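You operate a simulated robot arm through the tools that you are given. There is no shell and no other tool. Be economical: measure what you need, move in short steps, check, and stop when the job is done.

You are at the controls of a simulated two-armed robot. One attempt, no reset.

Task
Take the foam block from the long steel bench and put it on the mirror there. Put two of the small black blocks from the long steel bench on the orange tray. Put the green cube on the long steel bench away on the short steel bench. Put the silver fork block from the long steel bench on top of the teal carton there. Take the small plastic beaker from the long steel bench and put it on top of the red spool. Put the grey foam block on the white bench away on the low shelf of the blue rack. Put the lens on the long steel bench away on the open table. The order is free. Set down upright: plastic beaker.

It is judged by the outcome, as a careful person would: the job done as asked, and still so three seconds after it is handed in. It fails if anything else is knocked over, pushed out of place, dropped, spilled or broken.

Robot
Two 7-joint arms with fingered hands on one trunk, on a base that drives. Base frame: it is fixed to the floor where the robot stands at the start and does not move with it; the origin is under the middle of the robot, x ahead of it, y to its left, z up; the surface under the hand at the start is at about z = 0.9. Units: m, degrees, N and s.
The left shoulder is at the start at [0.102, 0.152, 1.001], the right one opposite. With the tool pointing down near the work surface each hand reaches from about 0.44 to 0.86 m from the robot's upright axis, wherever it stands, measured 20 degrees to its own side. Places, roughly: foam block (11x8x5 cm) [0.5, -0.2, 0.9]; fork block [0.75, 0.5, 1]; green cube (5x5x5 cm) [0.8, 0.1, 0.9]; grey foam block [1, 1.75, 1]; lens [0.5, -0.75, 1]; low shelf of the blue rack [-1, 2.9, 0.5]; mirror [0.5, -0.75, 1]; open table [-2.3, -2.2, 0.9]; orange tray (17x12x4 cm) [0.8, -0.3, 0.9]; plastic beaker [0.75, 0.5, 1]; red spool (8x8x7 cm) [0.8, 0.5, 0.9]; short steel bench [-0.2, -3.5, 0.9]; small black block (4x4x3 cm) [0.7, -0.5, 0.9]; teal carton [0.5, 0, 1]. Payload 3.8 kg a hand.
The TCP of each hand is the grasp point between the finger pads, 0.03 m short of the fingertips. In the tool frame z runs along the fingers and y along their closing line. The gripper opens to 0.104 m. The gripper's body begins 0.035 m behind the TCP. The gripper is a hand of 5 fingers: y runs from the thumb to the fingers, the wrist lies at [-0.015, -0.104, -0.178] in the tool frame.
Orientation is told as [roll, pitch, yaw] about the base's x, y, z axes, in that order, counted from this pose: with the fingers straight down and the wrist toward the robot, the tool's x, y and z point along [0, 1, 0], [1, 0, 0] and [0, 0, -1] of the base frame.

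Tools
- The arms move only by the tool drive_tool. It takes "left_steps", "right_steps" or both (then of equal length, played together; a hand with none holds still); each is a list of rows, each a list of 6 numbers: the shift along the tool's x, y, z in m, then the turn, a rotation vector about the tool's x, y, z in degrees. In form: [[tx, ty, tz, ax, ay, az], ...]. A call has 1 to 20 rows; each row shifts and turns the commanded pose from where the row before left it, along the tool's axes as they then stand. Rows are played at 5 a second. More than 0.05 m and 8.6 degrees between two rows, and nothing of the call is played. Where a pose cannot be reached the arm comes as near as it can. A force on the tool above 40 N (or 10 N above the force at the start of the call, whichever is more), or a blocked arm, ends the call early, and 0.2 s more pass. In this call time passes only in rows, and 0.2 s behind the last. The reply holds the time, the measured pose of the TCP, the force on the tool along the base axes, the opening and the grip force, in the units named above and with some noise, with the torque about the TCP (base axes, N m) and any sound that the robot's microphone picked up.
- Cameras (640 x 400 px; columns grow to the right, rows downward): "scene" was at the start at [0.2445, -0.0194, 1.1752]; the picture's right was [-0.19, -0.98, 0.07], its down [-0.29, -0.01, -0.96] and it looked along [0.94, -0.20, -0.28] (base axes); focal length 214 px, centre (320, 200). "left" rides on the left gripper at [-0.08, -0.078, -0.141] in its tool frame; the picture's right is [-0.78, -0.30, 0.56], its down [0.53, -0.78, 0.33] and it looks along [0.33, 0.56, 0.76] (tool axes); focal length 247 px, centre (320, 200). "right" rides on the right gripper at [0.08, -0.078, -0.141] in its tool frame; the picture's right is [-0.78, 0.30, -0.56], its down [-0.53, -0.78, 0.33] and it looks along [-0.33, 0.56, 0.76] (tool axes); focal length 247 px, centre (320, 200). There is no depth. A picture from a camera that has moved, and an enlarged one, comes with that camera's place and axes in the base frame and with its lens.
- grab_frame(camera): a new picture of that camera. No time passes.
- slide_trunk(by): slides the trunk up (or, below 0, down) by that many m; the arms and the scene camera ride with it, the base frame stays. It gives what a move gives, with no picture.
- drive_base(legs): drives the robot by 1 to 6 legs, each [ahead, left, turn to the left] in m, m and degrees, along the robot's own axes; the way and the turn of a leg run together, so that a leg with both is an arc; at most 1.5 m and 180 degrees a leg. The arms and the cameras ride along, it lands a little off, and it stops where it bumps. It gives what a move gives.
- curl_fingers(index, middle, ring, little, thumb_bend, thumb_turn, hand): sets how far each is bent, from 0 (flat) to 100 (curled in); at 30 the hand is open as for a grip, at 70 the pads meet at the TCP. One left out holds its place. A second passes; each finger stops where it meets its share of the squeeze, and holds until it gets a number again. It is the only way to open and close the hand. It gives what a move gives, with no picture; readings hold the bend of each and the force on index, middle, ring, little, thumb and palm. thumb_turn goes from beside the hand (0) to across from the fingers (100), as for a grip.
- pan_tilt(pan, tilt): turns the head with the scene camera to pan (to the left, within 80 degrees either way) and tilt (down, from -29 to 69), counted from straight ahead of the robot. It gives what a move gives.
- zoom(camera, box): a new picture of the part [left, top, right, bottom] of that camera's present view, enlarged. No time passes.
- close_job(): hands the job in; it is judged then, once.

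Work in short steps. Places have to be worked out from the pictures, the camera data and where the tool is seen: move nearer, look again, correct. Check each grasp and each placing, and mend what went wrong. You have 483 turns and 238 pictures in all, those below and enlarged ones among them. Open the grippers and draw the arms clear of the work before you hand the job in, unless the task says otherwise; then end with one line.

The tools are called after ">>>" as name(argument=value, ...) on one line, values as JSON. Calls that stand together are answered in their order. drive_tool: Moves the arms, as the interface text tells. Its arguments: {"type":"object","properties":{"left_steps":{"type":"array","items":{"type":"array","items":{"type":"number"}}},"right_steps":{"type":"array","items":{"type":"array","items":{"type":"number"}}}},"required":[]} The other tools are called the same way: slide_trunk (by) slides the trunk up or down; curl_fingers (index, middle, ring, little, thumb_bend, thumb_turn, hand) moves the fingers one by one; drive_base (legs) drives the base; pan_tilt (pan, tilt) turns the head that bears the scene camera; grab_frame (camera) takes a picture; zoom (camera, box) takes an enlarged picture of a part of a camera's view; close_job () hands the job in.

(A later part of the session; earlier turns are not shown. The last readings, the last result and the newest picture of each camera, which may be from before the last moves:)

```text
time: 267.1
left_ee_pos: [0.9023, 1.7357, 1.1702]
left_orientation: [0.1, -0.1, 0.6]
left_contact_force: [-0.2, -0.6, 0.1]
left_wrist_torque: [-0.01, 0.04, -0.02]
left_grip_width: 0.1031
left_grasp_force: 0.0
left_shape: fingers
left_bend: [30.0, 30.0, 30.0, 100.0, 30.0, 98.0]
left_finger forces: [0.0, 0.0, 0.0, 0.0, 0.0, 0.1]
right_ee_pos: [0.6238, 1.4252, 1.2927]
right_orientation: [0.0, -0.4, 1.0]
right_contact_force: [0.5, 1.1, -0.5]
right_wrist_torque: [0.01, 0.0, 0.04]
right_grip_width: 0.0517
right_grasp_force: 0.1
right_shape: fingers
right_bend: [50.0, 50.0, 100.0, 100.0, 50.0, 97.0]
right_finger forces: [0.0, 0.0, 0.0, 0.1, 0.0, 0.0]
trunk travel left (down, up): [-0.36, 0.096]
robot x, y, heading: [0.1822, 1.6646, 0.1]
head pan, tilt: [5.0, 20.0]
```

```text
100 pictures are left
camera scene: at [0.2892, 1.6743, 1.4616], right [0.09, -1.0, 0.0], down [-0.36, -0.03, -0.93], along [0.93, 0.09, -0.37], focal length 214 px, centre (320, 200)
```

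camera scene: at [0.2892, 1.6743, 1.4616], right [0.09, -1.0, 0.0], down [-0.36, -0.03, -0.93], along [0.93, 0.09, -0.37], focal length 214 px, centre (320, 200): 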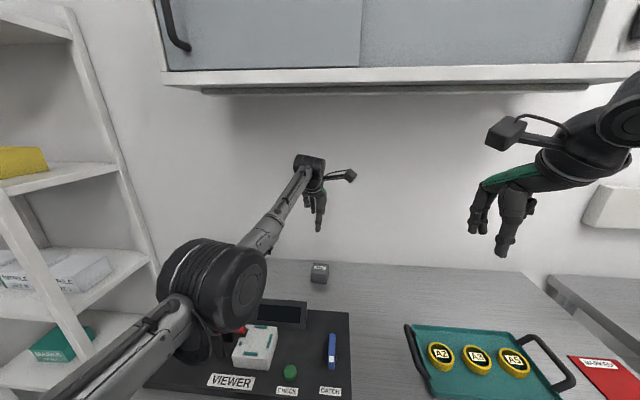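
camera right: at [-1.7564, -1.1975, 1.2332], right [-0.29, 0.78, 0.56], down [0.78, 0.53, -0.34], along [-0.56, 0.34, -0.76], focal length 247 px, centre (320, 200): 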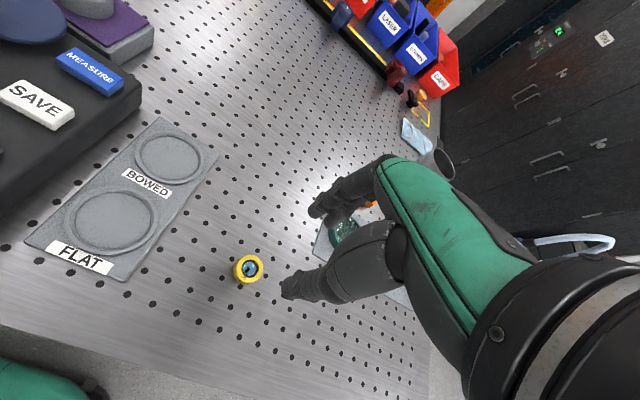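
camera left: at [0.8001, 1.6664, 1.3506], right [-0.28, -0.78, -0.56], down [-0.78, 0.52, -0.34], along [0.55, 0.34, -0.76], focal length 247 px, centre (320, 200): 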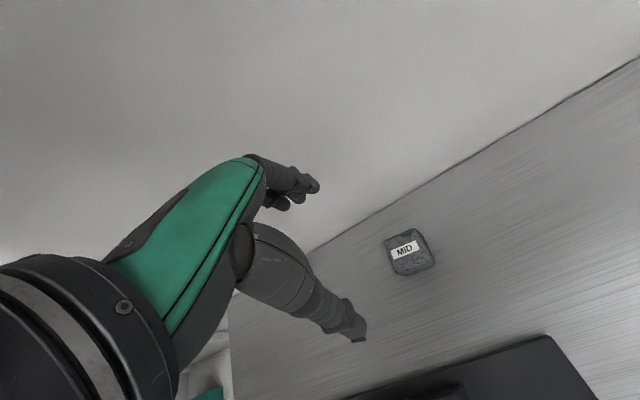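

>>> drive_tool(left_steps=[[0, 0.002, 0.04, 0, 0, 0], [0, 0, 0.04, 0, 0, 0], [0, 0, 0.04, 0, 0, 0], [0, 0, 0.03, 0, 0, 0]])

>>> grab_frame(camera="scene")

>>> grab_frame(camera="left")

```text
time: 268.1
left_ee_pos: [0.9054, 1.7359, 1.0194]
left_orientation: [0.0, -0.1, 0.6]
left_contact_force: [-0.4, -0.2, -0.2]
left_wrist_torque: [-0.02, 0.02, 0.0]
left_grip_width: 0.1029
left_grasp_force: 0.0
left_shape: fingers
left_bend: [30.0, 30.0, 30.0, 100.0, 30.0, 98.0]
left_finger forces: [0.0, 0.1, 0.0, 0.0, 0.0, 0.1]
right_ee_pos: [0.623, 1.4246, 1.2932]
right_orientation: [0.0, -0.4, 1.0]
right_contact_force: [-0.2, 1.1, 0.2]
right_wrist_torque: [-0.02, 0.02, -0.02]
right_grip_width: 0.052
right_grasp_force: 0.1
right_shape: fingers
right_bend: [50.0, 50.0, 100.0, 100.0, 50.0, 97.0]
right_finger forces: [0.1, 0.0, 0.1, 0.1, 0.1, 0.0]
trunk travel left (down, up): [-0.36, 0.096]
robot x, y, heading: [0.1816, 1.6687, 0.3]
head pan, tilt: [5.0, 20.0]
```

```text
99 pictures are left
camera scene: at [0.2895, 1.6743, 1.4614], right [0.09, -1.0, 0.0], down [-0.37, -0.03, -0.93], along [0.93, 0.09, -0.37], focal length 214 px, centre (320, 200)
```

scene: 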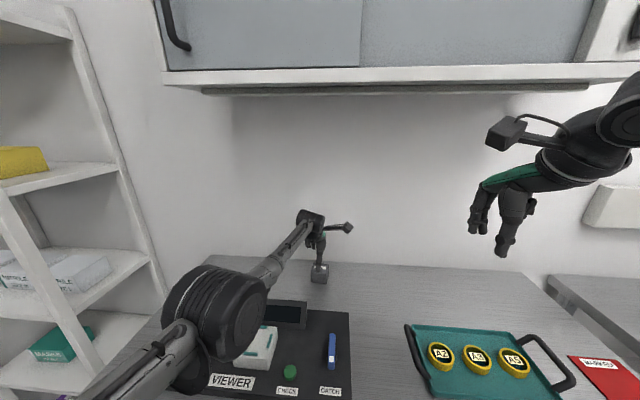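

```text
98 pictures are left
camera left: at [0.8266, 1.6556, 1.1606], right [-0.29, -0.78, -0.56], down [-0.78, 0.53, -0.33], along [0.55, 0.34, -0.76], focal length 247 px, centre (320, 200)
```

left: 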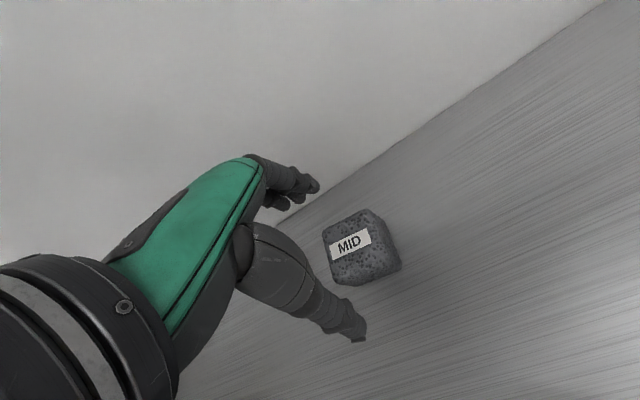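

Centred. I descend to the block and grip it.

>>> drive_tool(left_steps=[[0, 0.005, 0.03, 0, 0, 0], [0, 0, 0.025, 0, 0, 0], [0, 0, 0.02, 0, 0, 0]])

>>> curl_fingers(hand="left", index=60, middle=60, ring=60, thumb_bend=60)

>>> drive_tool(left_steps=[[0, 0, -0.02, 0, 0, 0], [0, 0, -0.03, 0, 0, 0]])

>>> grab_frame(camera="left")

```text
time: 268.9
left_ee_pos: [0.8912, 1.7417, 0.9536]
left_orientation: [0.0, -0.7, 0.5]
left_contact_force: [4.3, -1.0, 10.2]
left_wrist_torque: [-0.04, -0.53, -0.01]
left_grip_width: 0.1093
left_grasp_force: 3.7
left_shape: fingers
left_bend: [27.0, 30.0, 30.0, 100.0, 30.0, 98.0]
left_finger forces: [7.9, 0.2, 0.0, 0.0, 0.1, 0.0]
left hand out of reach, approached as far as the arm can: row 1, 2, 3
right_ee_pos: [0.6219, 1.424, 1.2926]
right_orientation: [0.0, -0.5, 1.0]
right_contact_force: [0.1, -0.1, -0.4]
right_wrist_torque: [0.01, 0.0, 0.01]
right_grip_width: 0.0518
right_grasp_force: 0.0
right_shape: fingers
right_bend: [50.0, 50.0, 100.0, 100.0, 50.0, 97.0]
right_finger forces: [0.1, 0.1, 0.0, 0.0, 0.1, 0.0]
trunk travel left (down, up): [-0.36, 0.096]
robot x, y, heading: [0.187, 1.6684, 0.4]
head pan, tilt: [5.0, 20.0]
```

```text
time: 269.9
left_ee_pos: [0.8895, 1.7422, 0.9475]
left_orientation: [0.1, -0.1, 0.6]
left_contact_force: [-0.6, 0.5, 0.1]
left_wrist_torque: [0.02, 0.01, 0.02]
left_grip_width: 0.0563
left_grasp_force: 16.1
left_shape: fingers
left_bend: [50.0, 53.0, 59.0, 100.0, 50.0, 96.0]
left_finger forces: [8.6, 6.7, 0.9, 0.0, 16.1, 0.1]
right_ee_pos: [0.6239, 1.4247, 1.2935]
right_orientation: [-0.1, -0.4, 1.2]
right_contact_force: [0.2, 0.3, -0.2]
right_wrist_torque: [0.01, -0.01, 0.0]
right_grip_width: 0.0516
right_grasp_force: 0.0
right_shape: fingers
right_bend: [50.0, 50.0, 100.0, 100.0, 50.0, 97.0]
right_finger forces: [0.1, 0.0, 0.0, 0.0, 0.0, 0.0]
trunk travel left (down, up): [-0.36, 0.096]
robot x, y, heading: [0.1849, 1.6643, 0.5]
head pan, tilt: [5.0, 20.0]
```

```text
time: 270.5
left_ee_pos: [0.8904, 1.7439, 0.9995]
left_orientation: [0.0, -0.1, 0.8]
left_contact_force: [-0.1, -0.2, 0.6]
left_wrist_torque: [-0.02, -0.01, 0.04]
left_grip_width: 0.056
left_grasp_force: 16.5
left_shape: fingers
left_bend: [50.0, 53.0, 59.0, 100.0, 50.0, 96.0]
left_finger forces: [8.6, 6.7, 0.9, 0.0, 16.0, 0.0]
right_ee_pos: [0.6227, 1.4233, 1.2935]
right_orientation: [-0.1, -0.5, 1.1]
right_contact_force: [-0.4, -0.9, 0.2]
right_wrist_torque: [0.02, -0.05, -0.01]
right_grip_width: 0.0515
right_grasp_force: 0.0
right_shape: fingers
right_bend: [50.0, 50.0, 100.0, 100.0, 50.0, 97.0]
right_finger forces: [0.0, 0.0, 0.0, 0.0, 0.0, 0.1]
trunk travel left (down, up): [-0.36, 0.096]
robot x, y, heading: [0.181, 1.6652, 0.3]
head pan, tilt: [5.0, 20.0]
```

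```text
97 pictures are left
camera left: at [0.812, 1.6633, 1.14], right [-0.29, -0.78, -0.56], down [-0.78, 0.53, -0.33], along [0.55, 0.34, -0.76], focal length 247 px, centre (320, 200)
```

left: 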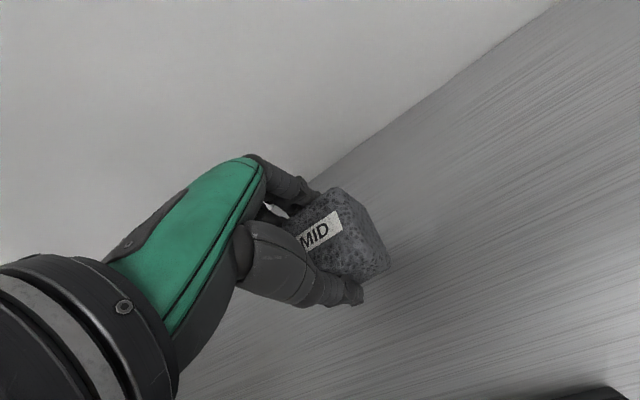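

The block is held. I lift and retract, then back away from the bench.

>>> drive_tool(left_steps=[[0, 0, -0.04, 0, 0, 0], [0, -0.01, -0.04, 0, 0, 0], [0, -0.02, -0.04, 0, 0, 0], [0, -0.03, -0.03, 0, 0, 0], [0, -0.04, -0.02, 0, 0, 0], [0, -0.04, -0.02, 0, 0, 0]])

>>> drive_base(legs=[[-0.7, 0, 0]])

>>> drive_base(legs=[[-0.35, 0, 90]])

>>> pan_tilt(pan=0, tilt=25)

>>> grab_frame(camera="scene")

```text
time: 271.9
left_ee_pos: [0.747, 1.74, 1.1905]
left_orientation: [0.0, -0.1, 0.7]
left_contact_force: [0.2, 0.0, -0.6]
left_wrist_torque: [0.0, -0.04, 0.0]
left_grip_width: 0.0562
left_grasp_force: 15.5
left_shape: fingers
left_bend: [50.0, 53.0, 59.0, 100.0, 50.0, 96.0]
left_finger forces: [8.5, 6.5, 0.9, 0.1, 15.5, 0.1]
right_ee_pos: [0.624, 1.424, 1.2929]
right_orientation: [-0.1, -0.5, 1.1]
right_contact_force: [-0.1, 0.3, -0.6]
right_wrist_torque: [0.04, -0.02, -0.01]
right_grip_width: 0.0519
right_grasp_force: 0.1
right_shape: fingers
right_bend: [50.0, 50.0, 100.0, 100.0, 50.0, 97.0]
right_finger forces: [0.0, 0.0, 0.1, 0.1, 0.0, 0.0]
trunk travel left (down, up): [-0.36, 0.096]
robot x, y, heading: [0.1821, 1.6672, 0.4]
head pan, tilt: [5.0, 20.0]
```

```text
time: 275.8
left_ee_pos: [0.051, 1.7364, 1.1886]
left_orientation: [0.0, -0.1, 0.6]
left_contact_force: [0.7, 0.0, -0.8]
left_wrist_torque: [0.04, 0.02, -0.01]
left_grip_width: 0.0561
left_grasp_force: 15.8
left_shape: fingers
left_bend: [50.0, 53.0, 59.0, 100.0, 50.0, 96.0]
left_finger forces: [8.5, 6.4, 0.8, 0.0, 15.6, 0.0]
right_ee_pos: [-0.0744, 1.4192, 1.2921]
right_orientation: [-0.1, -0.3, 1.2]
right_contact_force: [-0.4, 0.4, -0.1]
right_wrist_torque: [-0.02, 0.02, 0.01]
right_grip_width: 0.0518
right_grasp_force: 0.1
right_shape: fingers
right_bend: [50.0, 50.0, 100.0, 100.0, 50.0, 97.0]
right_finger forces: [0.0, 0.0, 0.0, 0.0, 0.0, 0.0]
trunk travel left (down, up): [-0.36, 0.096]
robot x, y, heading: [-0.5159, 1.6639, 0.0]
head pan, tilt: [5.0, 20.0]
```

```text
time: 280.0
left_ee_pos: [-0.8167, 2.0011, 1.1892]
left_orientation: [0.1, 0.0, 91.3]
left_contact_force: [0.5, 0.3, 0.3]
left_wrist_torque: [-0.02, -0.01, -0.02]
left_grip_width: 0.0558
left_grasp_force: 14.7
left_shape: fingers
left_bend: [50.0, 53.0, 59.0, 100.0, 50.0, 96.0]
left_finger forces: [8.2, 6.2, 1.0, 0.0, 14.8, 0.0]
right_ee_pos: [-0.4978, 1.8795, 1.2943]
right_orientation: [-0.1, -0.4, 91.7]
right_contact_force: [-0.6, -0.3, 1.0]
right_wrist_torque: [0.0, 0.01, -0.01]
right_grip_width: 0.0516
right_grasp_force: 0.1
right_shape: fingers
right_bend: [50.0, 50.0, 100.0, 100.0, 50.0, 97.0]
right_finger forces: [0.1, 0.0, 0.0, 0.1, 0.0, 0.0]
trunk travel left (down, up): [-0.36, 0.096]
robot x, y, heading: [-0.7384, 1.4352, 91.2]
head pan, tilt: [5.0, 20.0]
cut short: leg 1
```

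```text
time: 280.7
left_ee_pos: [-0.8167, 2.0017, 1.1891]
left_orientation: [0.0, -0.2, 91.2]
left_contact_force: [0.7, -0.6, -0.1]
left_wrist_torque: [0.04, -0.01, 0.02]
left_grip_width: 0.0559
left_grasp_force: 15.5
left_shape: fingers
left_bend: [50.0, 53.0, 59.0, 100.0, 50.0, 96.0]
left_finger forces: [8.1, 6.2, 1.0, 0.1, 14.7, 0.0]
right_ee_pos: [-0.498, 1.879, 1.292]
right_orientation: [0.0, -0.3, 91.7]
right_contact_force: [0.0, 0.1, -0.4]
right_wrist_torque: [-0.01, 0.03, 0.0]
right_grip_width: 0.0517
right_grasp_force: 0.0
right_shape: fingers
right_bend: [50.0, 50.0, 100.0, 100.0, 50.0, 97.0]
right_finger forces: [0.0, 0.0, 0.1, 0.0, 0.0, 0.1]
trunk travel left (down, up): [-0.36, 0.096]
robot x, y, heading: [-0.7366, 1.433, 91.4]
head pan, tilt: [0.0, 25.0]
```

```text
96 pictures are left
camera scene: at [-0.7362, 1.5387, 1.4534], right [1.0, 0.02, 0.0], down [0.01, -0.45, -0.9], along [-0.02, 0.89, -0.45], focal length 214 px, centre (320, 200)
```

scene: 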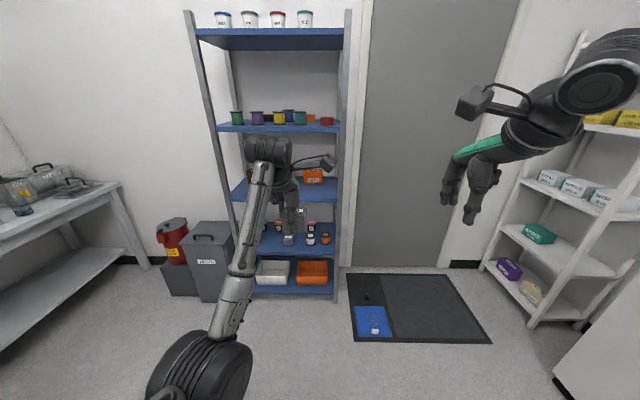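

I prepare in free space: reposition both hands, then lower the trunk fully for the low shelf.

>>> drive_tool(left_steps=[[0.04, -0.02, 0, 0, 0, 0], [0.04, -0.03, 0, 0, 0, 0], [0.04, -0.03, 0, 0, 0, 0], [0.03, -0.02, 0, 0, 0, 0]], right_steps=[[-0.03, 0, 0, 0, 0, 0], [-0.03, 0, 0, 0, 0, 0], [-0.03, -0.01, 0, 0, 0, 0], [-0.02, -0.01, 0, 0, 0, 0]])

>>> slide_trunk(by=-0.36)

>>> grab_frame(camera="scene")

```text
time: 281.7
left_ee_pos: [-0.9691, 1.9022, 1.1817]
left_orientation: [0.7, -0.1, 91.9]
left_contact_force: [0.2, -0.2, -0.9]
left_wrist_torque: [0.03, -0.02, 0.01]
left_grip_width: 0.0553
left_grasp_force: 14.6
left_shape: fingers
left_bend: [50.0, 53.0, 59.0, 100.0, 50.0, 96.0]
left_finger forces: [7.9, 6.2, 1.0, 0.0, 14.4, 0.0]
left hand out of reach, approached as far as the arm can: row 4
right_ee_pos: [-0.3876, 1.8616, 1.2929]
right_orientation: [-0.2, -0.6, 91.6]
right_contact_force: [0.2, -0.1, -0.7]
right_wrist_torque: [-0.02, 0.01, -0.03]
right_grip_width: 0.0517
right_grasp_force: 0.1
right_shape: fingers
right_bend: [50.0, 50.0, 100.0, 100.0, 50.0, 97.0]
right_finger forces: [0.0, 0.0, 0.1, 0.1, 0.1, 0.0]
trunk travel left (down, up): [-0.36, 0.096]
robot x, y, heading: [-0.7321, 1.4322, 90.9]
head pan, tilt: [0.0, 25.0]
```

```text
time: 285.2
left_ee_pos: [-0.9699, 1.9283, 0.5576]
left_orientation: [1.1, 28.7, 92.0]
left_contact_force: [0.7, 0.0, 0.5]
left_wrist_torque: [0.01, 0.0, 0.01]
left_grip_width: 0.0556
left_grasp_force: 14.3
left_shape: fingers
left_bend: [50.0, 53.0, 59.0, 100.0, 50.0, 96.0]
left_finger forces: [7.9, 6.1, 1.0, 0.0, 14.3, 0.0]
right_ee_pos: [-0.3876, 1.8614, 0.934]
right_orientation: [-0.1, -0.5, 91.7]
right_contact_force: [0.4, 0.3, 0.1]
right_wrist_torque: [0.02, 0.01, -0.01]
right_grip_width: 0.0517
right_grasp_force: 0.0
right_shape: fingers
right_bend: [50.0, 50.0, 100.0, 100.0, 50.0, 97.0]
right_finger forces: [0.0, 0.0, 0.0, 0.0, 0.0, 0.0]
trunk travel left (down, up): [0.0, 0.456]
robot x, y, heading: [-0.7337, 1.4339, 91.1]
head pan, tilt: [0.0, 25.0]
```

```text
95 pictures are left
camera scene: at [-0.74, 1.7437, 0.9708], right [1.0, 0.02, 0.0], down [0.02, -0.83, -0.56], along [-0.01, 0.56, -0.83], focal length 214 px, centre (320, 200)
```

scene: 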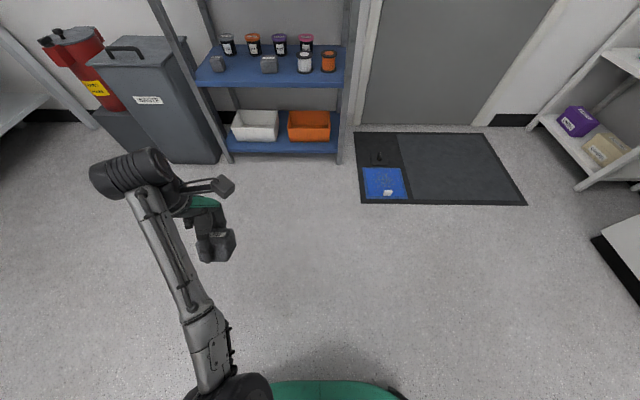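

The trunk now leans far forward and the left hand pitched 29°. I straighten it while raising slightly.

>>> drive_tool(left_steps=[[0, 0, -0.03, -7.2, 0, 0], [0, 0, -0.03, -7.2, 0, 0], [0, 0, -0.03, -7.2, 0, 0], [0, 0, -0.03, -7.1, 0, 0]])

>>> grab_frame(camera="scene")

```text
time: 286.2
left_ee_pos: [-0.9647, 1.9641, 0.6694]
left_orientation: [0.2, 0.0, 91.2]
left_contact_force: [-0.2, 1.0, 0.6]
left_wrist_torque: [-0.02, 0.04, -0.05]
left_grip_width: 0.0552
left_grasp_force: 14.9
left_shape: fingers
left_bend: [50.0, 53.0, 59.0, 100.0, 50.0, 96.0]
left_finger forces: [7.9, 6.0, 0.9, 0.0, 14.1, 0.0]
right_ee_pos: [-0.3872, 1.8626, 0.932]
right_orientation: [-0.1, -0.4, 91.8]
right_contact_force: [0.2, -0.7, 0.2]
right_wrist_torque: [0.03, -0.01, 0.0]
right_grip_width: 0.0519
right_grasp_force: 0.1
right_shape: fingers
right_bend: [50.0, 50.0, 100.0, 100.0, 50.0, 97.0]
right_finger forces: [0.1, 0.0, 0.0, 0.1, 0.0, 0.0]
trunk travel left (down, up): [0.0, 0.456]
robot x, y, heading: [-0.7336, 1.4362, 91.0]
head pan, tilt: [0.0, 25.0]
```

```text
94 pictures are left
camera scene: at [-0.74, 1.7439, 0.9706], right [1.0, 0.02, 0.0], down [0.02, -0.83, -0.56], along [-0.01, 0.56, -0.83], focal length 214 px, centre (320, 200)
```

scene: 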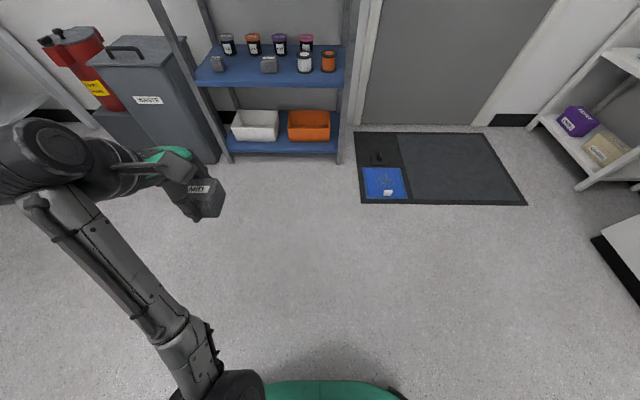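

Straight now. I drive closer with the hand at z≈0.67, aligned with x≈-1.10.

>>> drive_base(legs=[[0.5, 0.14, -1]])

>>> grab_frame(camera="scene")

>>> grab_frame(camera="left")

```text
time: 289.2
left_ee_pos: [-1.1004, 2.4658, 0.6685]
left_orientation: [0.2, 0.2, 90.1]
left_contact_force: [0.2, 0.1, -0.6]
left_wrist_torque: [0.02, 0.05, 0.01]
left_grip_width: 0.0553
left_grasp_force: 15.2
left_shape: fingers
left_bend: [50.0, 53.0, 59.0, 100.0, 50.0, 96.0]
left_finger forces: [8.0, 6.2, 1.0, 0.1, 14.2, 0.1]
right_ee_pos: [-0.5257, 2.3516, 0.932]
right_orientation: [-0.1, -0.4, 90.6]
right_contact_force: [-0.5, 0.5, 0.5]
right_wrist_torque: [0.0, -0.05, 0.04]
right_grip_width: 0.0517
right_grasp_force: 0.1
right_shape: fingers
right_bend: [50.0, 50.0, 100.0, 100.0, 50.0, 97.0]
right_finger forces: [0.0, 0.0, 0.1, 0.0, 0.0, 0.0]
trunk travel left (down, up): [0.0, 0.456]
robot x, y, heading: [-0.8795, 1.9308, 89.8]
head pan, tilt: [0.0, 25.0]
```

```text
93 pictures are left
camera scene: at [-0.8799, 2.2403, 0.9703], right [1.0, 0.0, 0.0], down [0.0, -0.83, -0.56], along [0.0, 0.56, -0.83], focal length 214 px, centre (320, 200)
```

scene: 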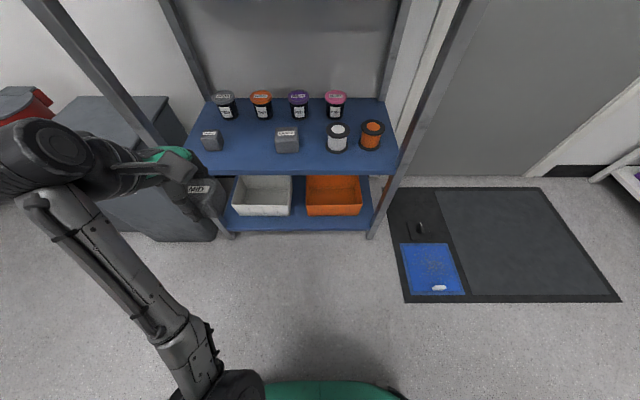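

```text
92 pictures are left
camera left: at [-1.0209, 2.388, 0.8099], right [0.77, -0.3, -0.56], down [-0.53, -0.78, -0.33], along [-0.34, 0.55, -0.76], focal length 247 px, centre (320, 200)
```

left: 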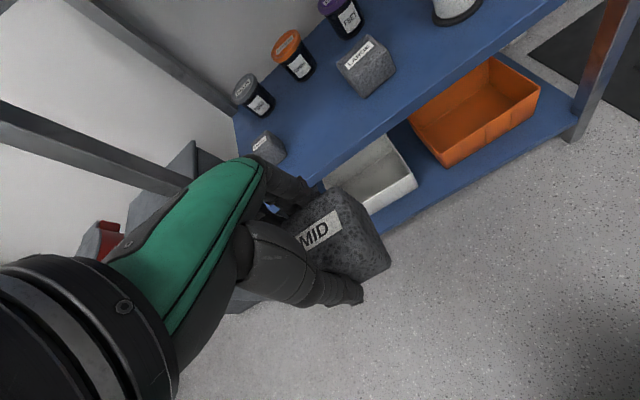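

The rack holds SMALL and LARGE foam blocks with the gap for MID at (-1.097,2.745), shelf z≈0.50. I lower the hand, pull the right hand back and drive in.

>>> drive_tool(left_steps=[[0, 0, 0.02, 0, 0, 0], [0, 0, 0.02, 0, 0, 0], [0, 0, 0.015, 0, 0, 0]], right_steps=[[-0.02, -0.02, -0.02, 0, 0, 0], [-0.02, -0.02, -0.02, 0, 0, 0], [-0.02, -0.02, -0.02, 0, 0, 0]])

>>> drive_base(legs=[[0.16, 0, 0]])

>>> grab_frame(camera="left")

>>> grab_frame(camera="scene")

```text
time: 290.1
left_ee_pos: [-1.099, 2.4963, 0.6695]
left_orientation: [-0.5, -8.2, 90.4]
left_contact_force: [-0.1, -0.8, -0.4]
left_wrist_torque: [-0.02, 0.0, 0.02]
left_grip_width: 0.0553
left_grasp_force: 14.4
left_shape: fingers
left_bend: [50.0, 53.0, 59.0, 100.0, 50.0, 96.0]
left_finger forces: [7.9, 6.1, 0.9, 0.1, 14.2, 0.1]
right_ee_pos: [-0.4644, 2.2926, 0.9907]
right_orientation: [-0.1, -0.4, 90.5]
right_contact_force: [-0.1, -0.8, 1.2]
right_wrist_torque: [-0.02, 0.0, 0.01]
right_grip_width: 0.0519
right_grasp_force: 0.0
right_shape: fingers
right_bend: [50.0, 50.0, 100.0, 100.0, 50.0, 97.0]
right_finger forces: [0.0, 0.0, 0.0, 0.0, 0.0, 0.0]
trunk travel left (down, up): [0.0, 0.456]
robot x, y, heading: [-0.8797, 1.932, 89.8]
head pan, tilt: [0.0, 25.0]
stopped in row 3 (left hand): the arm was blocked; the commanded pose is now the measured one
```

```text
time: 291.6
left_ee_pos: [-1.0992, 2.6563, 0.6694]
left_orientation: [-0.5, -8.1, 90.5]
left_contact_force: [1.1, -0.1, -1.8]
left_wrist_torque: [-0.02, 0.0, -0.01]
left_grip_width: 0.0552
left_grasp_force: 14.5
left_shape: fingers
left_bend: [50.0, 53.0, 59.0, 100.0, 50.0, 96.0]
left_finger forces: [7.8, 6.1, 0.9, 0.0, 14.2, 0.1]
right_ee_pos: [-0.4651, 2.4516, 0.9914]
right_orientation: [0.0, -0.3, 90.6]
right_contact_force: [-0.6, 0.2, -0.1]
right_wrist_torque: [-0.03, -0.03, 0.0]
right_grip_width: 0.0518
right_grasp_force: 0.0
right_shape: fingers
right_bend: [50.0, 50.0, 100.0, 100.0, 50.0, 97.0]
right_finger forces: [0.0, 0.0, 0.0, 0.0, 0.1, 0.0]
trunk travel left (down, up): [0.0, 0.456]
robot x, y, heading: [-0.8839, 2.0893, 89.9]
head pan, tilt: [0.0, 25.0]
```

```text
91 pictures are left
camera left: at [-1.0208, 2.5603, 0.7995], right [0.78, -0.21, -0.59], down [-0.53, -0.73, -0.44], along [-0.33, 0.66, -0.68], focal length 247 px, centre (320, 200)
```

left: 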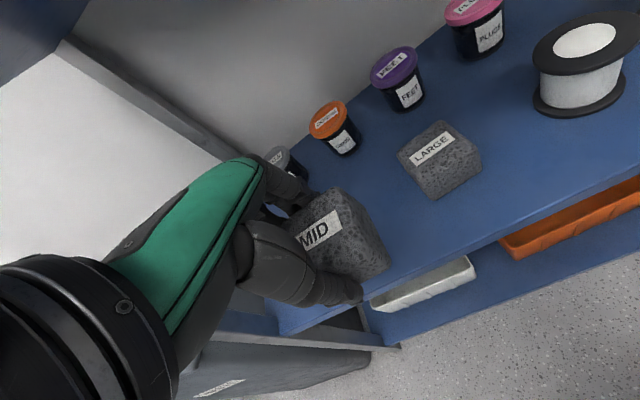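

```text
90 pictures are left
camera scene: at [-0.8799, 2.4008, 0.97], right [1.0, 0.0, 0.0], down [0.0, -0.83, -0.56], along [0.0, 0.56, -0.83], focal length 214 px, centre (320, 200)
```

scene: 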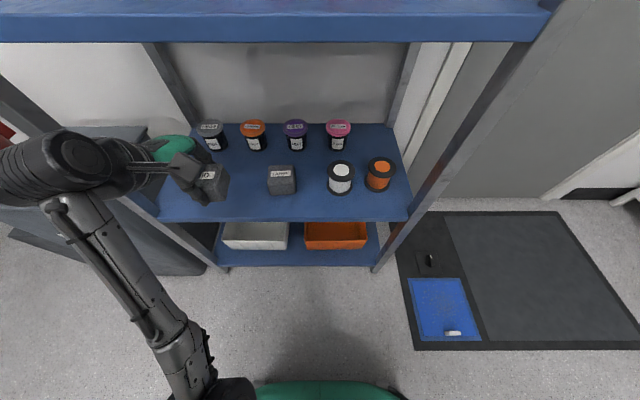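

The arm was blocked when lowering, probably against the robot's own lowered body. I back off, raise the trunk 12 cm and try lowering again.

>>> drive_base(legs=[[-0.22, 0, 0]])

>>> slide_trunk(by=0.12)

>>> drive_tool(left_steps=[[0, 0.02, 0.03, 4, 0, 0], [0, 0.02, 0.04, 4.2, 0, 0], [0, 0.02, 0.04, 0, 0, 0], [0, 0.02, 0.04, 0, 0, 0]])

>>> grab_frame(camera="scene")

```text
time: 293.2
left_ee_pos: [-1.0986, 2.4359, 0.6713]
left_orientation: [-0.5, -8.2, 90.4]
left_contact_force: [0.4, 0.1, 1.5]
left_wrist_torque: [0.02, 0.01, -0.02]
left_grip_width: 0.0553
left_grasp_force: 14.8
left_shape: fingers
left_bend: [50.0, 53.0, 59.0, 100.0, 50.0, 96.0]
left_finger forces: [8.0, 6.0, 0.8, 0.0, 14.2, 0.0]
right_ee_pos: [-0.4629, 2.2287, 0.9914]
right_orientation: [-0.1, -0.4, 90.5]
right_contact_force: [0.4, -1.0, -0.1]
right_wrist_torque: [0.04, -0.02, 0.01]
right_grip_width: 0.0519
right_grasp_force: 0.1
right_shape: fingers
right_bend: [50.0, 50.0, 100.0, 100.0, 50.0, 97.0]
right_finger forces: [0.1, 0.0, 0.1, 0.1, 0.0, 0.0]
trunk travel left (down, up): [0.0, 0.456]
robot x, y, heading: [-0.8788, 1.8744, 89.8]
head pan, tilt: [0.0, 25.0]
```

```text
time: 294.7
left_ee_pos: [-1.0981, 2.4366, 0.7902]
left_orientation: [-0.5, -8.2, 90.3]
left_contact_force: [-1.2, -0.2, -0.6]
left_wrist_torque: [0.0, 0.01, 0.02]
left_grip_width: 0.0553
left_grasp_force: 13.9
left_shape: fingers
left_bend: [50.0, 53.0, 59.0, 100.0, 50.0, 96.0]
left_finger forces: [7.9, 6.0, 0.8, 0.0, 14.1, 0.1]
right_ee_pos: [-0.4643, 2.2299, 1.111]
right_orientation: [-0.1, -0.3, 90.5]
right_contact_force: [0.3, 0.2, -0.5]
right_wrist_torque: [0.02, -0.03, 0.0]
right_grip_width: 0.0519
right_grasp_force: 0.0
right_shape: fingers
right_bend: [50.0, 50.0, 100.0, 100.0, 50.0, 97.0]
right_finger forces: [0.1, 0.0, 0.0, 0.0, 0.1, 0.0]
trunk travel left (down, up): [-0.12, 0.336]
robot x, y, heading: [-0.8838, 1.8662, 90.1]
head pan, tilt: [0.0, 25.0]
```

```text
time: 295.7
left_ee_pos: [-1.0972, 2.5238, 0.6448]
left_orientation: [-0.4, -0.1, 90.1]
left_contact_force: [-0.1, 0.0, 0.2]
left_wrist_torque: [0.02, 0.0, -0.02]
left_grip_width: 0.0552
left_grasp_force: 15.1
left_shape: fingers
left_bend: [51.0, 53.0, 59.0, 100.0, 50.0, 96.0]
left_finger forces: [7.7, 6.0, 0.9, 0.0, 14.1, 0.0]
right_ee_pos: [-0.4654, 2.2301, 1.1121]
right_orientation: [-0.2, -0.4, 90.7]
right_contact_force: [0.7, 0.0, -0.6]
right_wrist_torque: [0.01, 0.0, 0.0]
right_grip_width: 0.0518
right_grasp_force: 0.0
right_shape: fingers
right_bend: [50.0, 50.0, 100.0, 100.0, 50.0, 97.0]
right_finger forces: [0.1, 0.0, 0.0, 0.0, 0.1, 0.0]
trunk travel left (down, up): [-0.12, 0.336]
robot x, y, heading: [-0.8794, 1.8723, 90.0]
head pan, tilt: [0.0, 25.0]
```

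```text
89 pictures are left
camera scene: at [-0.88, 2.0909, 1.1616], right [1.0, 0.0, 0.0], down [0.0, -0.67, -0.74], along [0.0, 0.74, -0.67], focal length 214 px, centre (320, 200)
```

scene: 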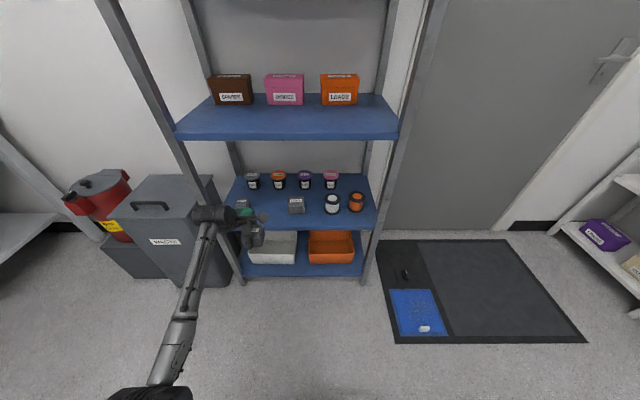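

Much better. I lower further here, still outside the rack.

>>> drive_tool(left_steps=[[0, -0.01, 0.02, 0, 0, 0], [0, -0.01, 0.018, 0, 0, 0]])

>>> grab_frame(camera="left")

```text
time: 296.3
left_ee_pos: [-1.0962, 2.5034, 0.6068]
left_orientation: [-0.5, -0.1, 90.3]
left_contact_force: [0.4, 0.0, -0.2]
left_wrist_torque: [0.02, -0.01, -0.01]
left_grip_width: 0.0553
left_grasp_force: 13.8
left_shape: fingers
left_bend: [51.0, 53.0, 59.0, 100.0, 50.0, 96.0]
left_finger forces: [7.8, 6.0, 0.9, 0.0, 13.8, 0.0]
right_ee_pos: [-0.4634, 2.2301, 1.1115]
right_orientation: [-0.1, -0.4, 90.4]
right_contact_force: [1.0, -0.9, 0.2]
right_wrist_torque: [0.06, 0.02, 0.0]
right_grip_width: 0.0518
right_grasp_force: 0.1
right_shape: fingers
right_bend: [50.0, 50.0, 100.0, 100.0, 50.0, 97.0]
right_finger forces: [0.0, 0.0, 0.0, 0.1, 0.0, 0.0]
trunk travel left (down, up): [-0.12, 0.336]
robot x, y, heading: [-0.8814, 1.8748, 89.7]
head pan, tilt: [0.0, 25.0]
```

```text
88 pictures are left
camera left: at [-1.0192, 2.4257, 0.7492], right [0.78, -0.29, -0.55], down [-0.53, -0.78, -0.34], along [-0.33, 0.56, -0.76], focal length 247 px, centre (320, 200)
```

left: 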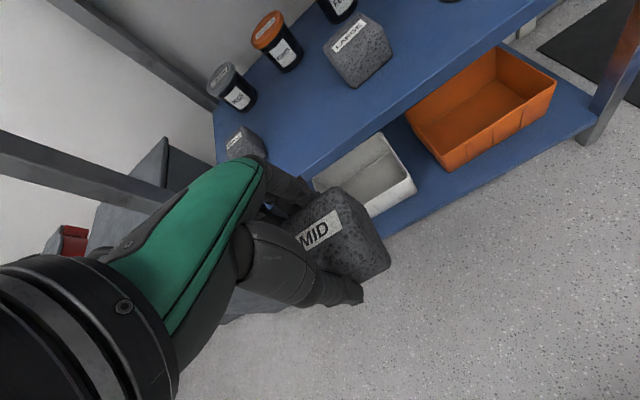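

Clear to enter. I drive in to bring the block above the gap.

>>> drive_base(legs=[[0.13, 0, 0]])

>>> grab_frame(camera="left")

>>> grab_frame(camera="scene")

```text
time: 297.6
left_ee_pos: [-1.0965, 2.6324, 0.6062]
left_orientation: [-0.5, -0.1, 90.3]
left_contact_force: [-0.4, 0.0, -0.4]
left_wrist_torque: [-0.04, 0.01, -0.01]
left_grip_width: 0.0553
left_grasp_force: 14.0
left_shape: fingers
left_bend: [51.0, 53.0, 59.0, 100.0, 50.0, 96.0]
left_finger forces: [7.8, 6.0, 1.0, 0.0, 14.0, 0.1]
right_ee_pos: [-0.4648, 2.3596, 1.1123]
right_orientation: [-0.1, -0.4, 90.6]
right_contact_force: [-0.2, 0.9, -0.2]
right_wrist_torque: [-0.02, 0.0, 0.0]
right_grip_width: 0.0517
right_grasp_force: 0.2
right_shape: fingers
right_bend: [50.0, 50.0, 100.0, 100.0, 50.0, 97.0]
right_finger forces: [0.1, 0.1, 0.1, 0.0, 0.0, 0.0]
trunk travel left (down, up): [-0.12, 0.336]
robot x, y, heading: [-0.8801, 1.9992, 90.0]
head pan, tilt: [0.0, 25.0]
```

```text
87 pictures are left
camera left: at [-1.0187, 2.5553, 0.749], right [0.78, -0.29, -0.55], down [-0.53, -0.78, -0.34], along [-0.33, 0.55, -0.76], focal length 247 px, centre (320, 200)
```

left: 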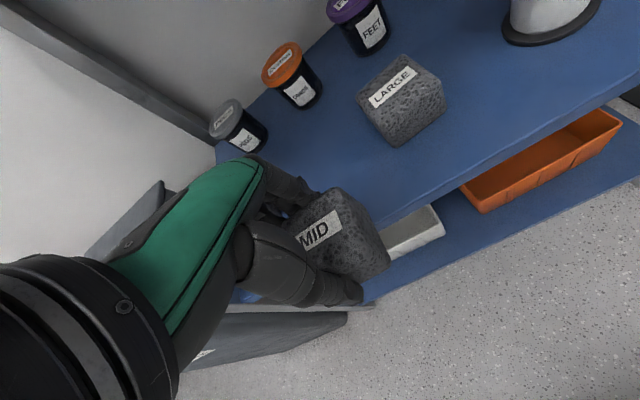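

```text
86 pictures are left
camera scene: at [-0.8796, 2.22, 1.1617], right [1.0, 0.0, 0.0], down [0.0, -0.67, -0.74], along [0.0, 0.74, -0.67], focal length 214 px, centre (320, 200)
```

scene: 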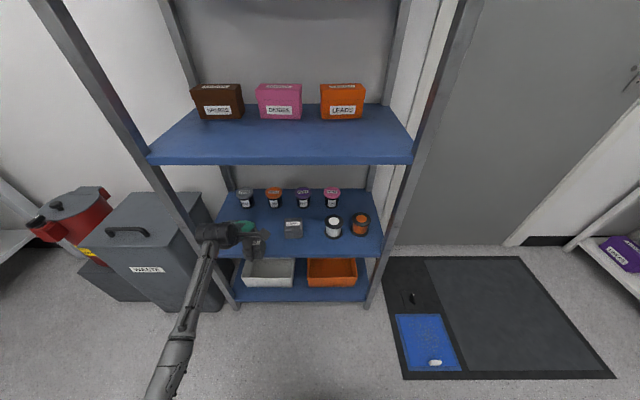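

>>> drive_base(legs=[[0.105, 0, 0]])

>>> grab_frame(camera="left")

>>> zoom(camera="scene", box=[180, 190, 400, 330])

```text
time: 298.8
left_ee_pos: [-1.0967, 2.7365, 0.6073]
left_orientation: [-0.4, 0.0, 90.3]
left_contact_force: [0.8, 0.8, -0.5]
left_wrist_torque: [-0.01, -0.01, -0.03]
left_grip_width: 0.0552
left_grasp_force: 14.5
left_shape: fingers
left_bend: [51.0, 53.0, 59.0, 100.0, 50.0, 96.0]
left_finger forces: [7.8, 6.0, 0.8, 0.0, 13.9, 0.1]
right_ee_pos: [-0.4635, 2.4639, 1.1121]
right_orientation: [-0.2, -0.4, 90.7]
right_contact_force: [-0.5, -0.8, 0.5]
right_wrist_torque: [0.0, -0.02, 0.01]
right_grip_width: 0.0518
right_grasp_force: 0.0
right_shape: fingers
right_bend: [50.0, 50.0, 100.0, 100.0, 50.0, 97.0]
right_finger forces: [0.0, 0.1, 0.0, 0.0, 0.0, 0.0]
trunk travel left (down, up): [-0.12, 0.336]
robot x, y, heading: [-0.8817, 2.1043, 90.1]
head pan, tilt: [0.0, 25.0]
```

```text
85 pictures are left
camera left: at [-1.019, 2.6601, 0.7488], right [0.78, -0.29, -0.55], down [-0.53, -0.78, -0.34], along [-0.33, 0.55, -0.76], focal length 247 px, centre (320, 200)
```

left: 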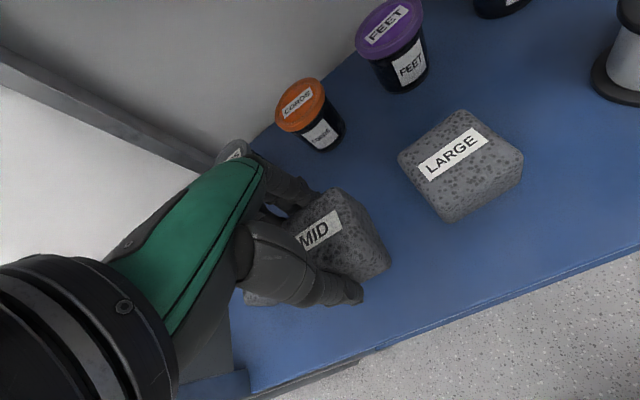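

```text
2.86 times, centred on (290, 260) of scene
camera zoom: at [-0.8796, 2.3251, 1.1617], right [1.0, 0.0, 0.0], down [0.0, -0.67, -0.74], along [0.0, 0.74, -0.67], focal length 613 px, centre (406, 29)
```

zoom: 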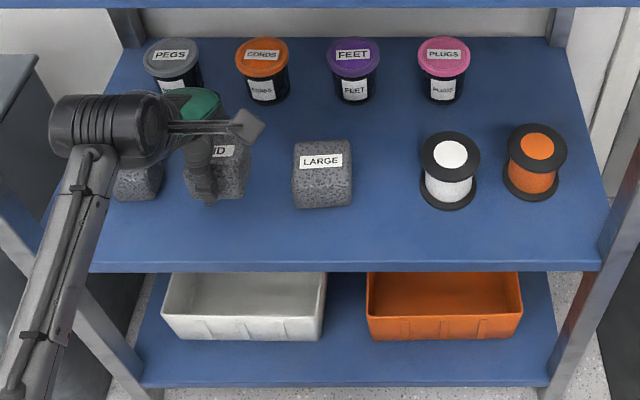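

Well aligned between SMALL and LARGE. I lower to contact.

>>> drive_tool(left_steps=[[-0.004, 0, 0.02, 0, 0, 0], [0, 0, 0.015, 0, 0, 0], [0, 0, 0.01, 0, 0, 0]])

>>> grab_frame(camera="left")

```text
time: 299.6
left_ee_pos: [-1.0918, 2.7371, 0.5624]
left_orientation: [-0.5, -0.1, 90.3]
left_contact_force: [-0.6, -0.3, -0.2]
left_wrist_torque: [-0.01, -0.05, 0.03]
left_grip_width: 0.0552
left_grasp_force: 14.3
left_shape: fingers
left_bend: [51.0, 53.0, 59.0, 100.0, 50.0, 96.0]
left_finger forces: [7.8, 5.8, 0.9, 0.0, 13.8, 0.0]
right_ee_pos: [-0.4645, 2.4626, 1.1125]
right_orientation: [-0.2, -0.3, 90.5]
right_contact_force: [-0.3, 0.8, -0.1]
right_wrist_torque: [0.04, 0.0, 0.04]
right_grip_width: 0.0518
right_grasp_force: 0.1
right_shape: fingers
right_bend: [50.0, 50.0, 100.0, 100.0, 50.0, 97.0]
right_finger forces: [0.0, 0.0, 0.1, 0.0, 0.0, 0.0]
trunk travel left (down, up): [-0.12, 0.336]
robot x, y, heading: [-0.8784, 2.1075, 90.1]
head pan, tilt: [0.0, 25.0]
```

```text
83 pictures are left
camera left: at [-1.0147, 2.6592, 0.7044], right [0.78, -0.29, -0.55], down [-0.53, -0.78, -0.34], along [-0.33, 0.55, -0.76], focal length 247 px, centre (320, 200)
```

left: 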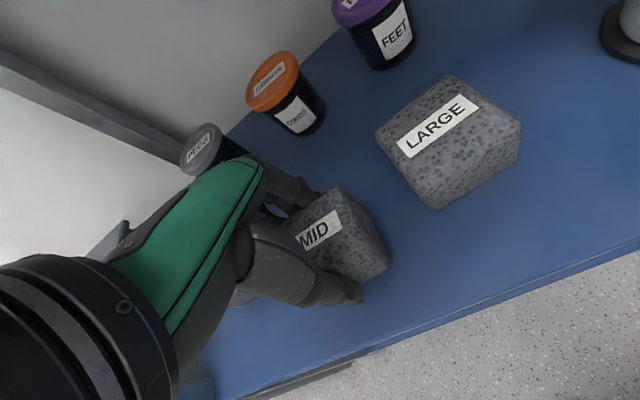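

>>> drive_tool(left_steps=[[0, 0, 0.006, 0, 0, 0], [0, 0, 0.005, 0, 0, 0], [0, 0, 0.004, 0, 0, 0]])

```text
time: 300.4
left_ee_pos: [-1.0929, 2.7376, 0.5481]
left_orientation: [-0.5, -0.1, 90.3]
left_contact_force: [0.7, -0.4, 0.3]
left_wrist_torque: [0.0, -0.01, -0.02]
left_grip_width: 0.0553
left_grasp_force: 14.7
left_shape: fingers
left_bend: [51.0, 53.0, 59.0, 100.0, 50.0, 96.0]
left_finger forces: [7.9, 5.9, 0.9, 0.0, 13.9, 0.0]
right_ee_pos: [-0.4644, 2.4636, 1.1118]
right_orientation: [0.0, -0.4, 90.7]
right_contact_force: [0.2, -0.2, -0.4]
right_wrist_torque: [-0.02, 0.02, 0.0]
right_grip_width: 0.0518
right_grasp_force: 0.1
right_shape: fingers
right_bend: [50.0, 50.0, 100.0, 100.0, 50.0, 97.0]
right_finger forces: [0.1, 0.0, 0.0, 0.1, 0.0, 0.0]
trunk travel left (down, up): [-0.12, 0.336]
robot x, y, heading: [-0.8826, 2.104, 89.9]
head pan, tilt: [0.0, 25.0]
```

No contact yet. I continue in small steps.

>>> drive_tool(left_steps=[[0, 0, 0.004, 0, 0, 0], [0, 0, 0.004, 0, 0, 0]])

>>> grab_frame(camera="left")

```text
time: 301.0
left_ee_pos: [-1.0922, 2.737, 0.5427]
left_orientation: [-0.5, -0.5, 90.4]
left_contact_force: [0.3, -4.0, 14.7]
left_wrist_torque: [0.22, 0.06, 0.07]
left_grip_width: 0.055
left_grasp_force: 15.6
left_shape: fingers
left_bend: [51.0, 54.0, 60.0, 100.0, 50.0, 96.0]
left_finger forces: [6.6, 6.1, 1.3, 0.0, 17.1, 0.0]
right_ee_pos: [-0.4633, 2.461, 1.1135]
right_orientation: [0.0, -0.7, 90.6]
right_contact_force: [-0.1, 0.0, 0.6]
right_wrist_torque: [0.0, 0.0, 0.0]
right_grip_width: 0.0518
right_grasp_force: 0.1
right_shape: fingers
right_bend: [50.0, 50.0, 100.0, 100.0, 50.0, 97.0]
right_finger forces: [0.0, 0.0, 0.0, 0.0, 0.0, 0.1]
trunk travel left (down, up): [-0.12, 0.336]
robot x, y, heading: [-0.8815, 2.1059, 89.8]
head pan, tilt: [0.0, 25.0]
```

```text
82 pictures are left
camera left: at [-1.0137, 2.6593, 0.685], right [0.78, -0.29, -0.55], down [-0.53, -0.78, -0.34], along [-0.33, 0.56, -0.76], focal length 247 px, centre (320, 200)
```

left: 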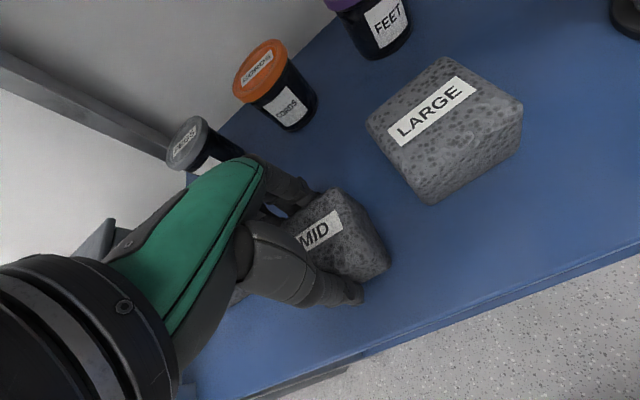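

On the shelf (14.7 N). I ease up 2 mm, open moderately and lift straight up about 6 cm.

>>> drive_tool(left_steps=[[0, 0, -0.003, 0, 0, 0]])

>>> curl_fingers(hand="left", index=40, middle=42, ring=46, thumb_bend=38)

>>> drive_tool(left_steps=[[0, 0, -0.02, 0, 0, 0], [0, 0, -0.02, 0, 0, 0], [0, 0, -0.025, 0, 0, 0]])

>>> grab_frame(camera="left")

```text
time: 301.4
left_ee_pos: [-1.0923, 2.7376, 0.544]
left_orientation: [-0.5, -0.2, 90.3]
left_contact_force: [-0.4, 1.1, 10.8]
left_wrist_torque: [0.36, 0.11, -0.03]
left_grip_width: 0.0553
left_grasp_force: 15.6
left_shape: fingers
left_bend: [51.0, 53.0, 60.0, 100.0, 51.0, 96.0]
left_finger forces: [8.2, 7.1, 1.2, 0.0, 15.0, 0.1]
right_ee_pos: [-0.4638, 2.4623, 1.1122]
right_orientation: [-0.2, -0.4, 90.6]
right_contact_force: [0.4, -0.3, -0.7]
right_wrist_torque: [-0.03, 0.0, 0.01]
right_grip_width: 0.0516
right_grasp_force: 0.1
right_shape: fingers
right_bend: [50.0, 50.0, 100.0, 100.0, 50.0, 97.0]
right_finger forces: [0.0, 0.1, 0.0, 0.0, 0.2, 0.1]
trunk travel left (down, up): [-0.12, 0.336]
robot x, y, heading: [-0.8786, 2.1057, 90.0]
head pan, tilt: [0.0, 25.0]
```

```text
time: 302.4
left_ee_pos: [-1.0924, 2.737, 0.5426]
left_orientation: [-0.5, 0.0, 90.3]
left_contact_force: [-0.6, -0.5, -0.4]
left_wrist_torque: [-0.01, 0.03, 0.0]
left_grip_width: 0.0802
left_grasp_force: 0.1
left_shape: fingers
left_bend: [40.0, 42.0, 46.0, 100.0, 38.0, 97.0]
left_finger forces: [0.0, 0.0, 0.0, 0.0, 0.0, 0.0]
right_ee_pos: [-0.4641, 2.4624, 1.1121]
right_orientation: [0.0, -0.4, 90.7]
right_contact_force: [-0.4, 0.4, -0.2]
right_wrist_torque: [-0.02, 0.0, 0.0]
right_grip_width: 0.052
right_grasp_force: 0.0
right_shape: fingers
right_bend: [50.0, 50.0, 100.0, 100.0, 50.0, 97.0]
right_finger forces: [0.1, 0.0, 0.0, 0.0, 0.0, 0.1]
trunk travel left (down, up): [-0.12, 0.336]
robot x, y, heading: [-0.8806, 2.1043, 89.8]
head pan, tilt: [0.0, 25.0]
```

```text
time: 303.2
left_ee_pos: [-1.0937, 2.7363, 0.6075]
left_orientation: [-0.4, 0.0, 90.3]
left_contact_force: [1.0, 0.6, -0.4]
left_wrist_torque: [-0.01, 0.0, 0.01]
left_grip_width: 0.0803
left_grasp_force: 0.0
left_shape: fingers
left_bend: [40.0, 42.0, 46.0, 100.0, 38.0, 97.0]
left_finger forces: [0.0, 0.0, 0.0, 0.1, 0.0, 0.1]
right_ee_pos: [-0.4638, 2.4646, 1.1117]
right_orientation: [-0.1, -0.4, 90.6]
right_contact_force: [-0.3, 0.4, 0.4]
right_wrist_torque: [0.01, 0.01, -0.02]
right_grip_width: 0.0517
right_grasp_force: 0.0
right_shape: fingers
right_bend: [50.0, 50.0, 100.0, 100.0, 50.0, 97.0]
right_finger forces: [0.0, 0.0, 0.0, 0.1, 0.0, 0.0]
trunk travel left (down, up): [-0.12, 0.336]
robot x, y, heading: [-0.8784, 2.1052, 89.9]
head pan, tilt: [0.0, 25.0]
```

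```text
81 pictures are left
camera left: at [-1.0154, 2.6596, 0.7499], right [0.78, -0.29, -0.55], down [-0.53, -0.78, -0.34], along [-0.33, 0.56, -0.76], focal length 247 px, centre (320, 200)
```

left: 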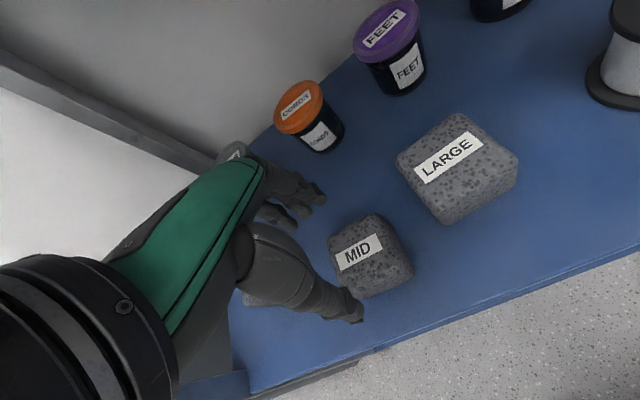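

MID stands on the low shelf. The fingertips clear its top, so I raise a bit more and back straight out.

>>> drive_tool(left_steps=[[0, 0, -0.015, 0, 0, 0]])

>>> drive_base(legs=[[-0.4, 0, 0]])

>>> grab_frame(camera="scene")

```text
time: 303.6
left_ee_pos: [-1.0934, 2.7365, 0.6232]
left_orientation: [-0.6, -0.1, 90.2]
left_contact_force: [0.7, -0.1, 1.0]
left_wrist_torque: [-0.01, -0.04, 0.03]
left_grip_width: 0.0803
left_grasp_force: 0.1
left_shape: fingers
left_bend: [40.0, 42.0, 46.0, 100.0, 38.0, 97.0]
left_finger forces: [0.0, 0.0, 0.0, 0.0, 0.0, 0.0]
right_ee_pos: [-0.4632, 2.4639, 1.1108]
right_orientation: [-0.2, -0.4, 90.7]
right_contact_force: [-0.2, 0.5, 0.0]
right_wrist_torque: [-0.02, 0.01, 0.02]
right_grip_width: 0.0517
right_grasp_force: 0.1
right_shape: fingers
right_bend: [50.0, 50.0, 100.0, 100.0, 50.0, 97.0]
right_finger forces: [0.1, 0.1, 0.0, 0.0, 0.0, 0.0]
trunk travel left (down, up): [-0.12, 0.336]
robot x, y, heading: [-0.8824, 2.105, 90.1]
head pan, tilt: [0.0, 25.0]
```

```text
time: 306.1
left_ee_pos: [-1.0965, 2.334, 0.6236]
left_orientation: [-0.5, -0.1, 90.7]
left_contact_force: [0.8, -0.3, 0.1]
left_wrist_torque: [-0.01, 0.02, 0.0]
left_grip_width: 0.0801
left_grasp_force: 0.0
left_shape: fingers
left_bend: [40.0, 42.0, 46.0, 100.0, 38.0, 97.0]
left_finger forces: [0.0, 0.0, 0.0, 0.1, 0.0, 0.0]
right_ee_pos: [-0.4659, 2.0645, 1.1115]
right_orientation: [-0.1, -0.3, 90.9]
right_contact_force: [0.2, -0.2, 0.2]
right_wrist_torque: [0.02, -0.02, 0.02]
right_grip_width: 0.0517
right_grasp_force: 0.1
right_shape: fingers
right_bend: [50.0, 50.0, 100.0, 100.0, 50.0, 97.0]
right_finger forces: [0.0, 0.0, 0.1, 0.0, 0.0, 0.0]
trunk travel left (down, up): [-0.12, 0.336]
robot x, y, heading: [-0.878, 1.704, 90.3]
head pan, tilt: [0.0, 25.0]
```

```text
80 pictures are left
camera scene: at [-0.8802, 1.9221, 1.1619], right [1.0, 0.0, 0.0], down [0.0, -0.67, -0.74], along [0.0, 0.74, -0.67], focal length 214 px, centre (320, 200)
```

scene: 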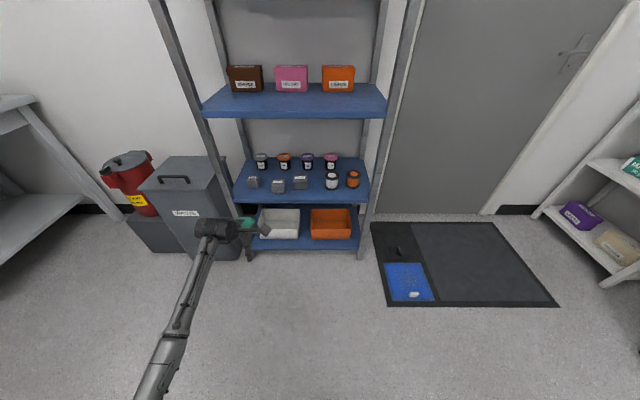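

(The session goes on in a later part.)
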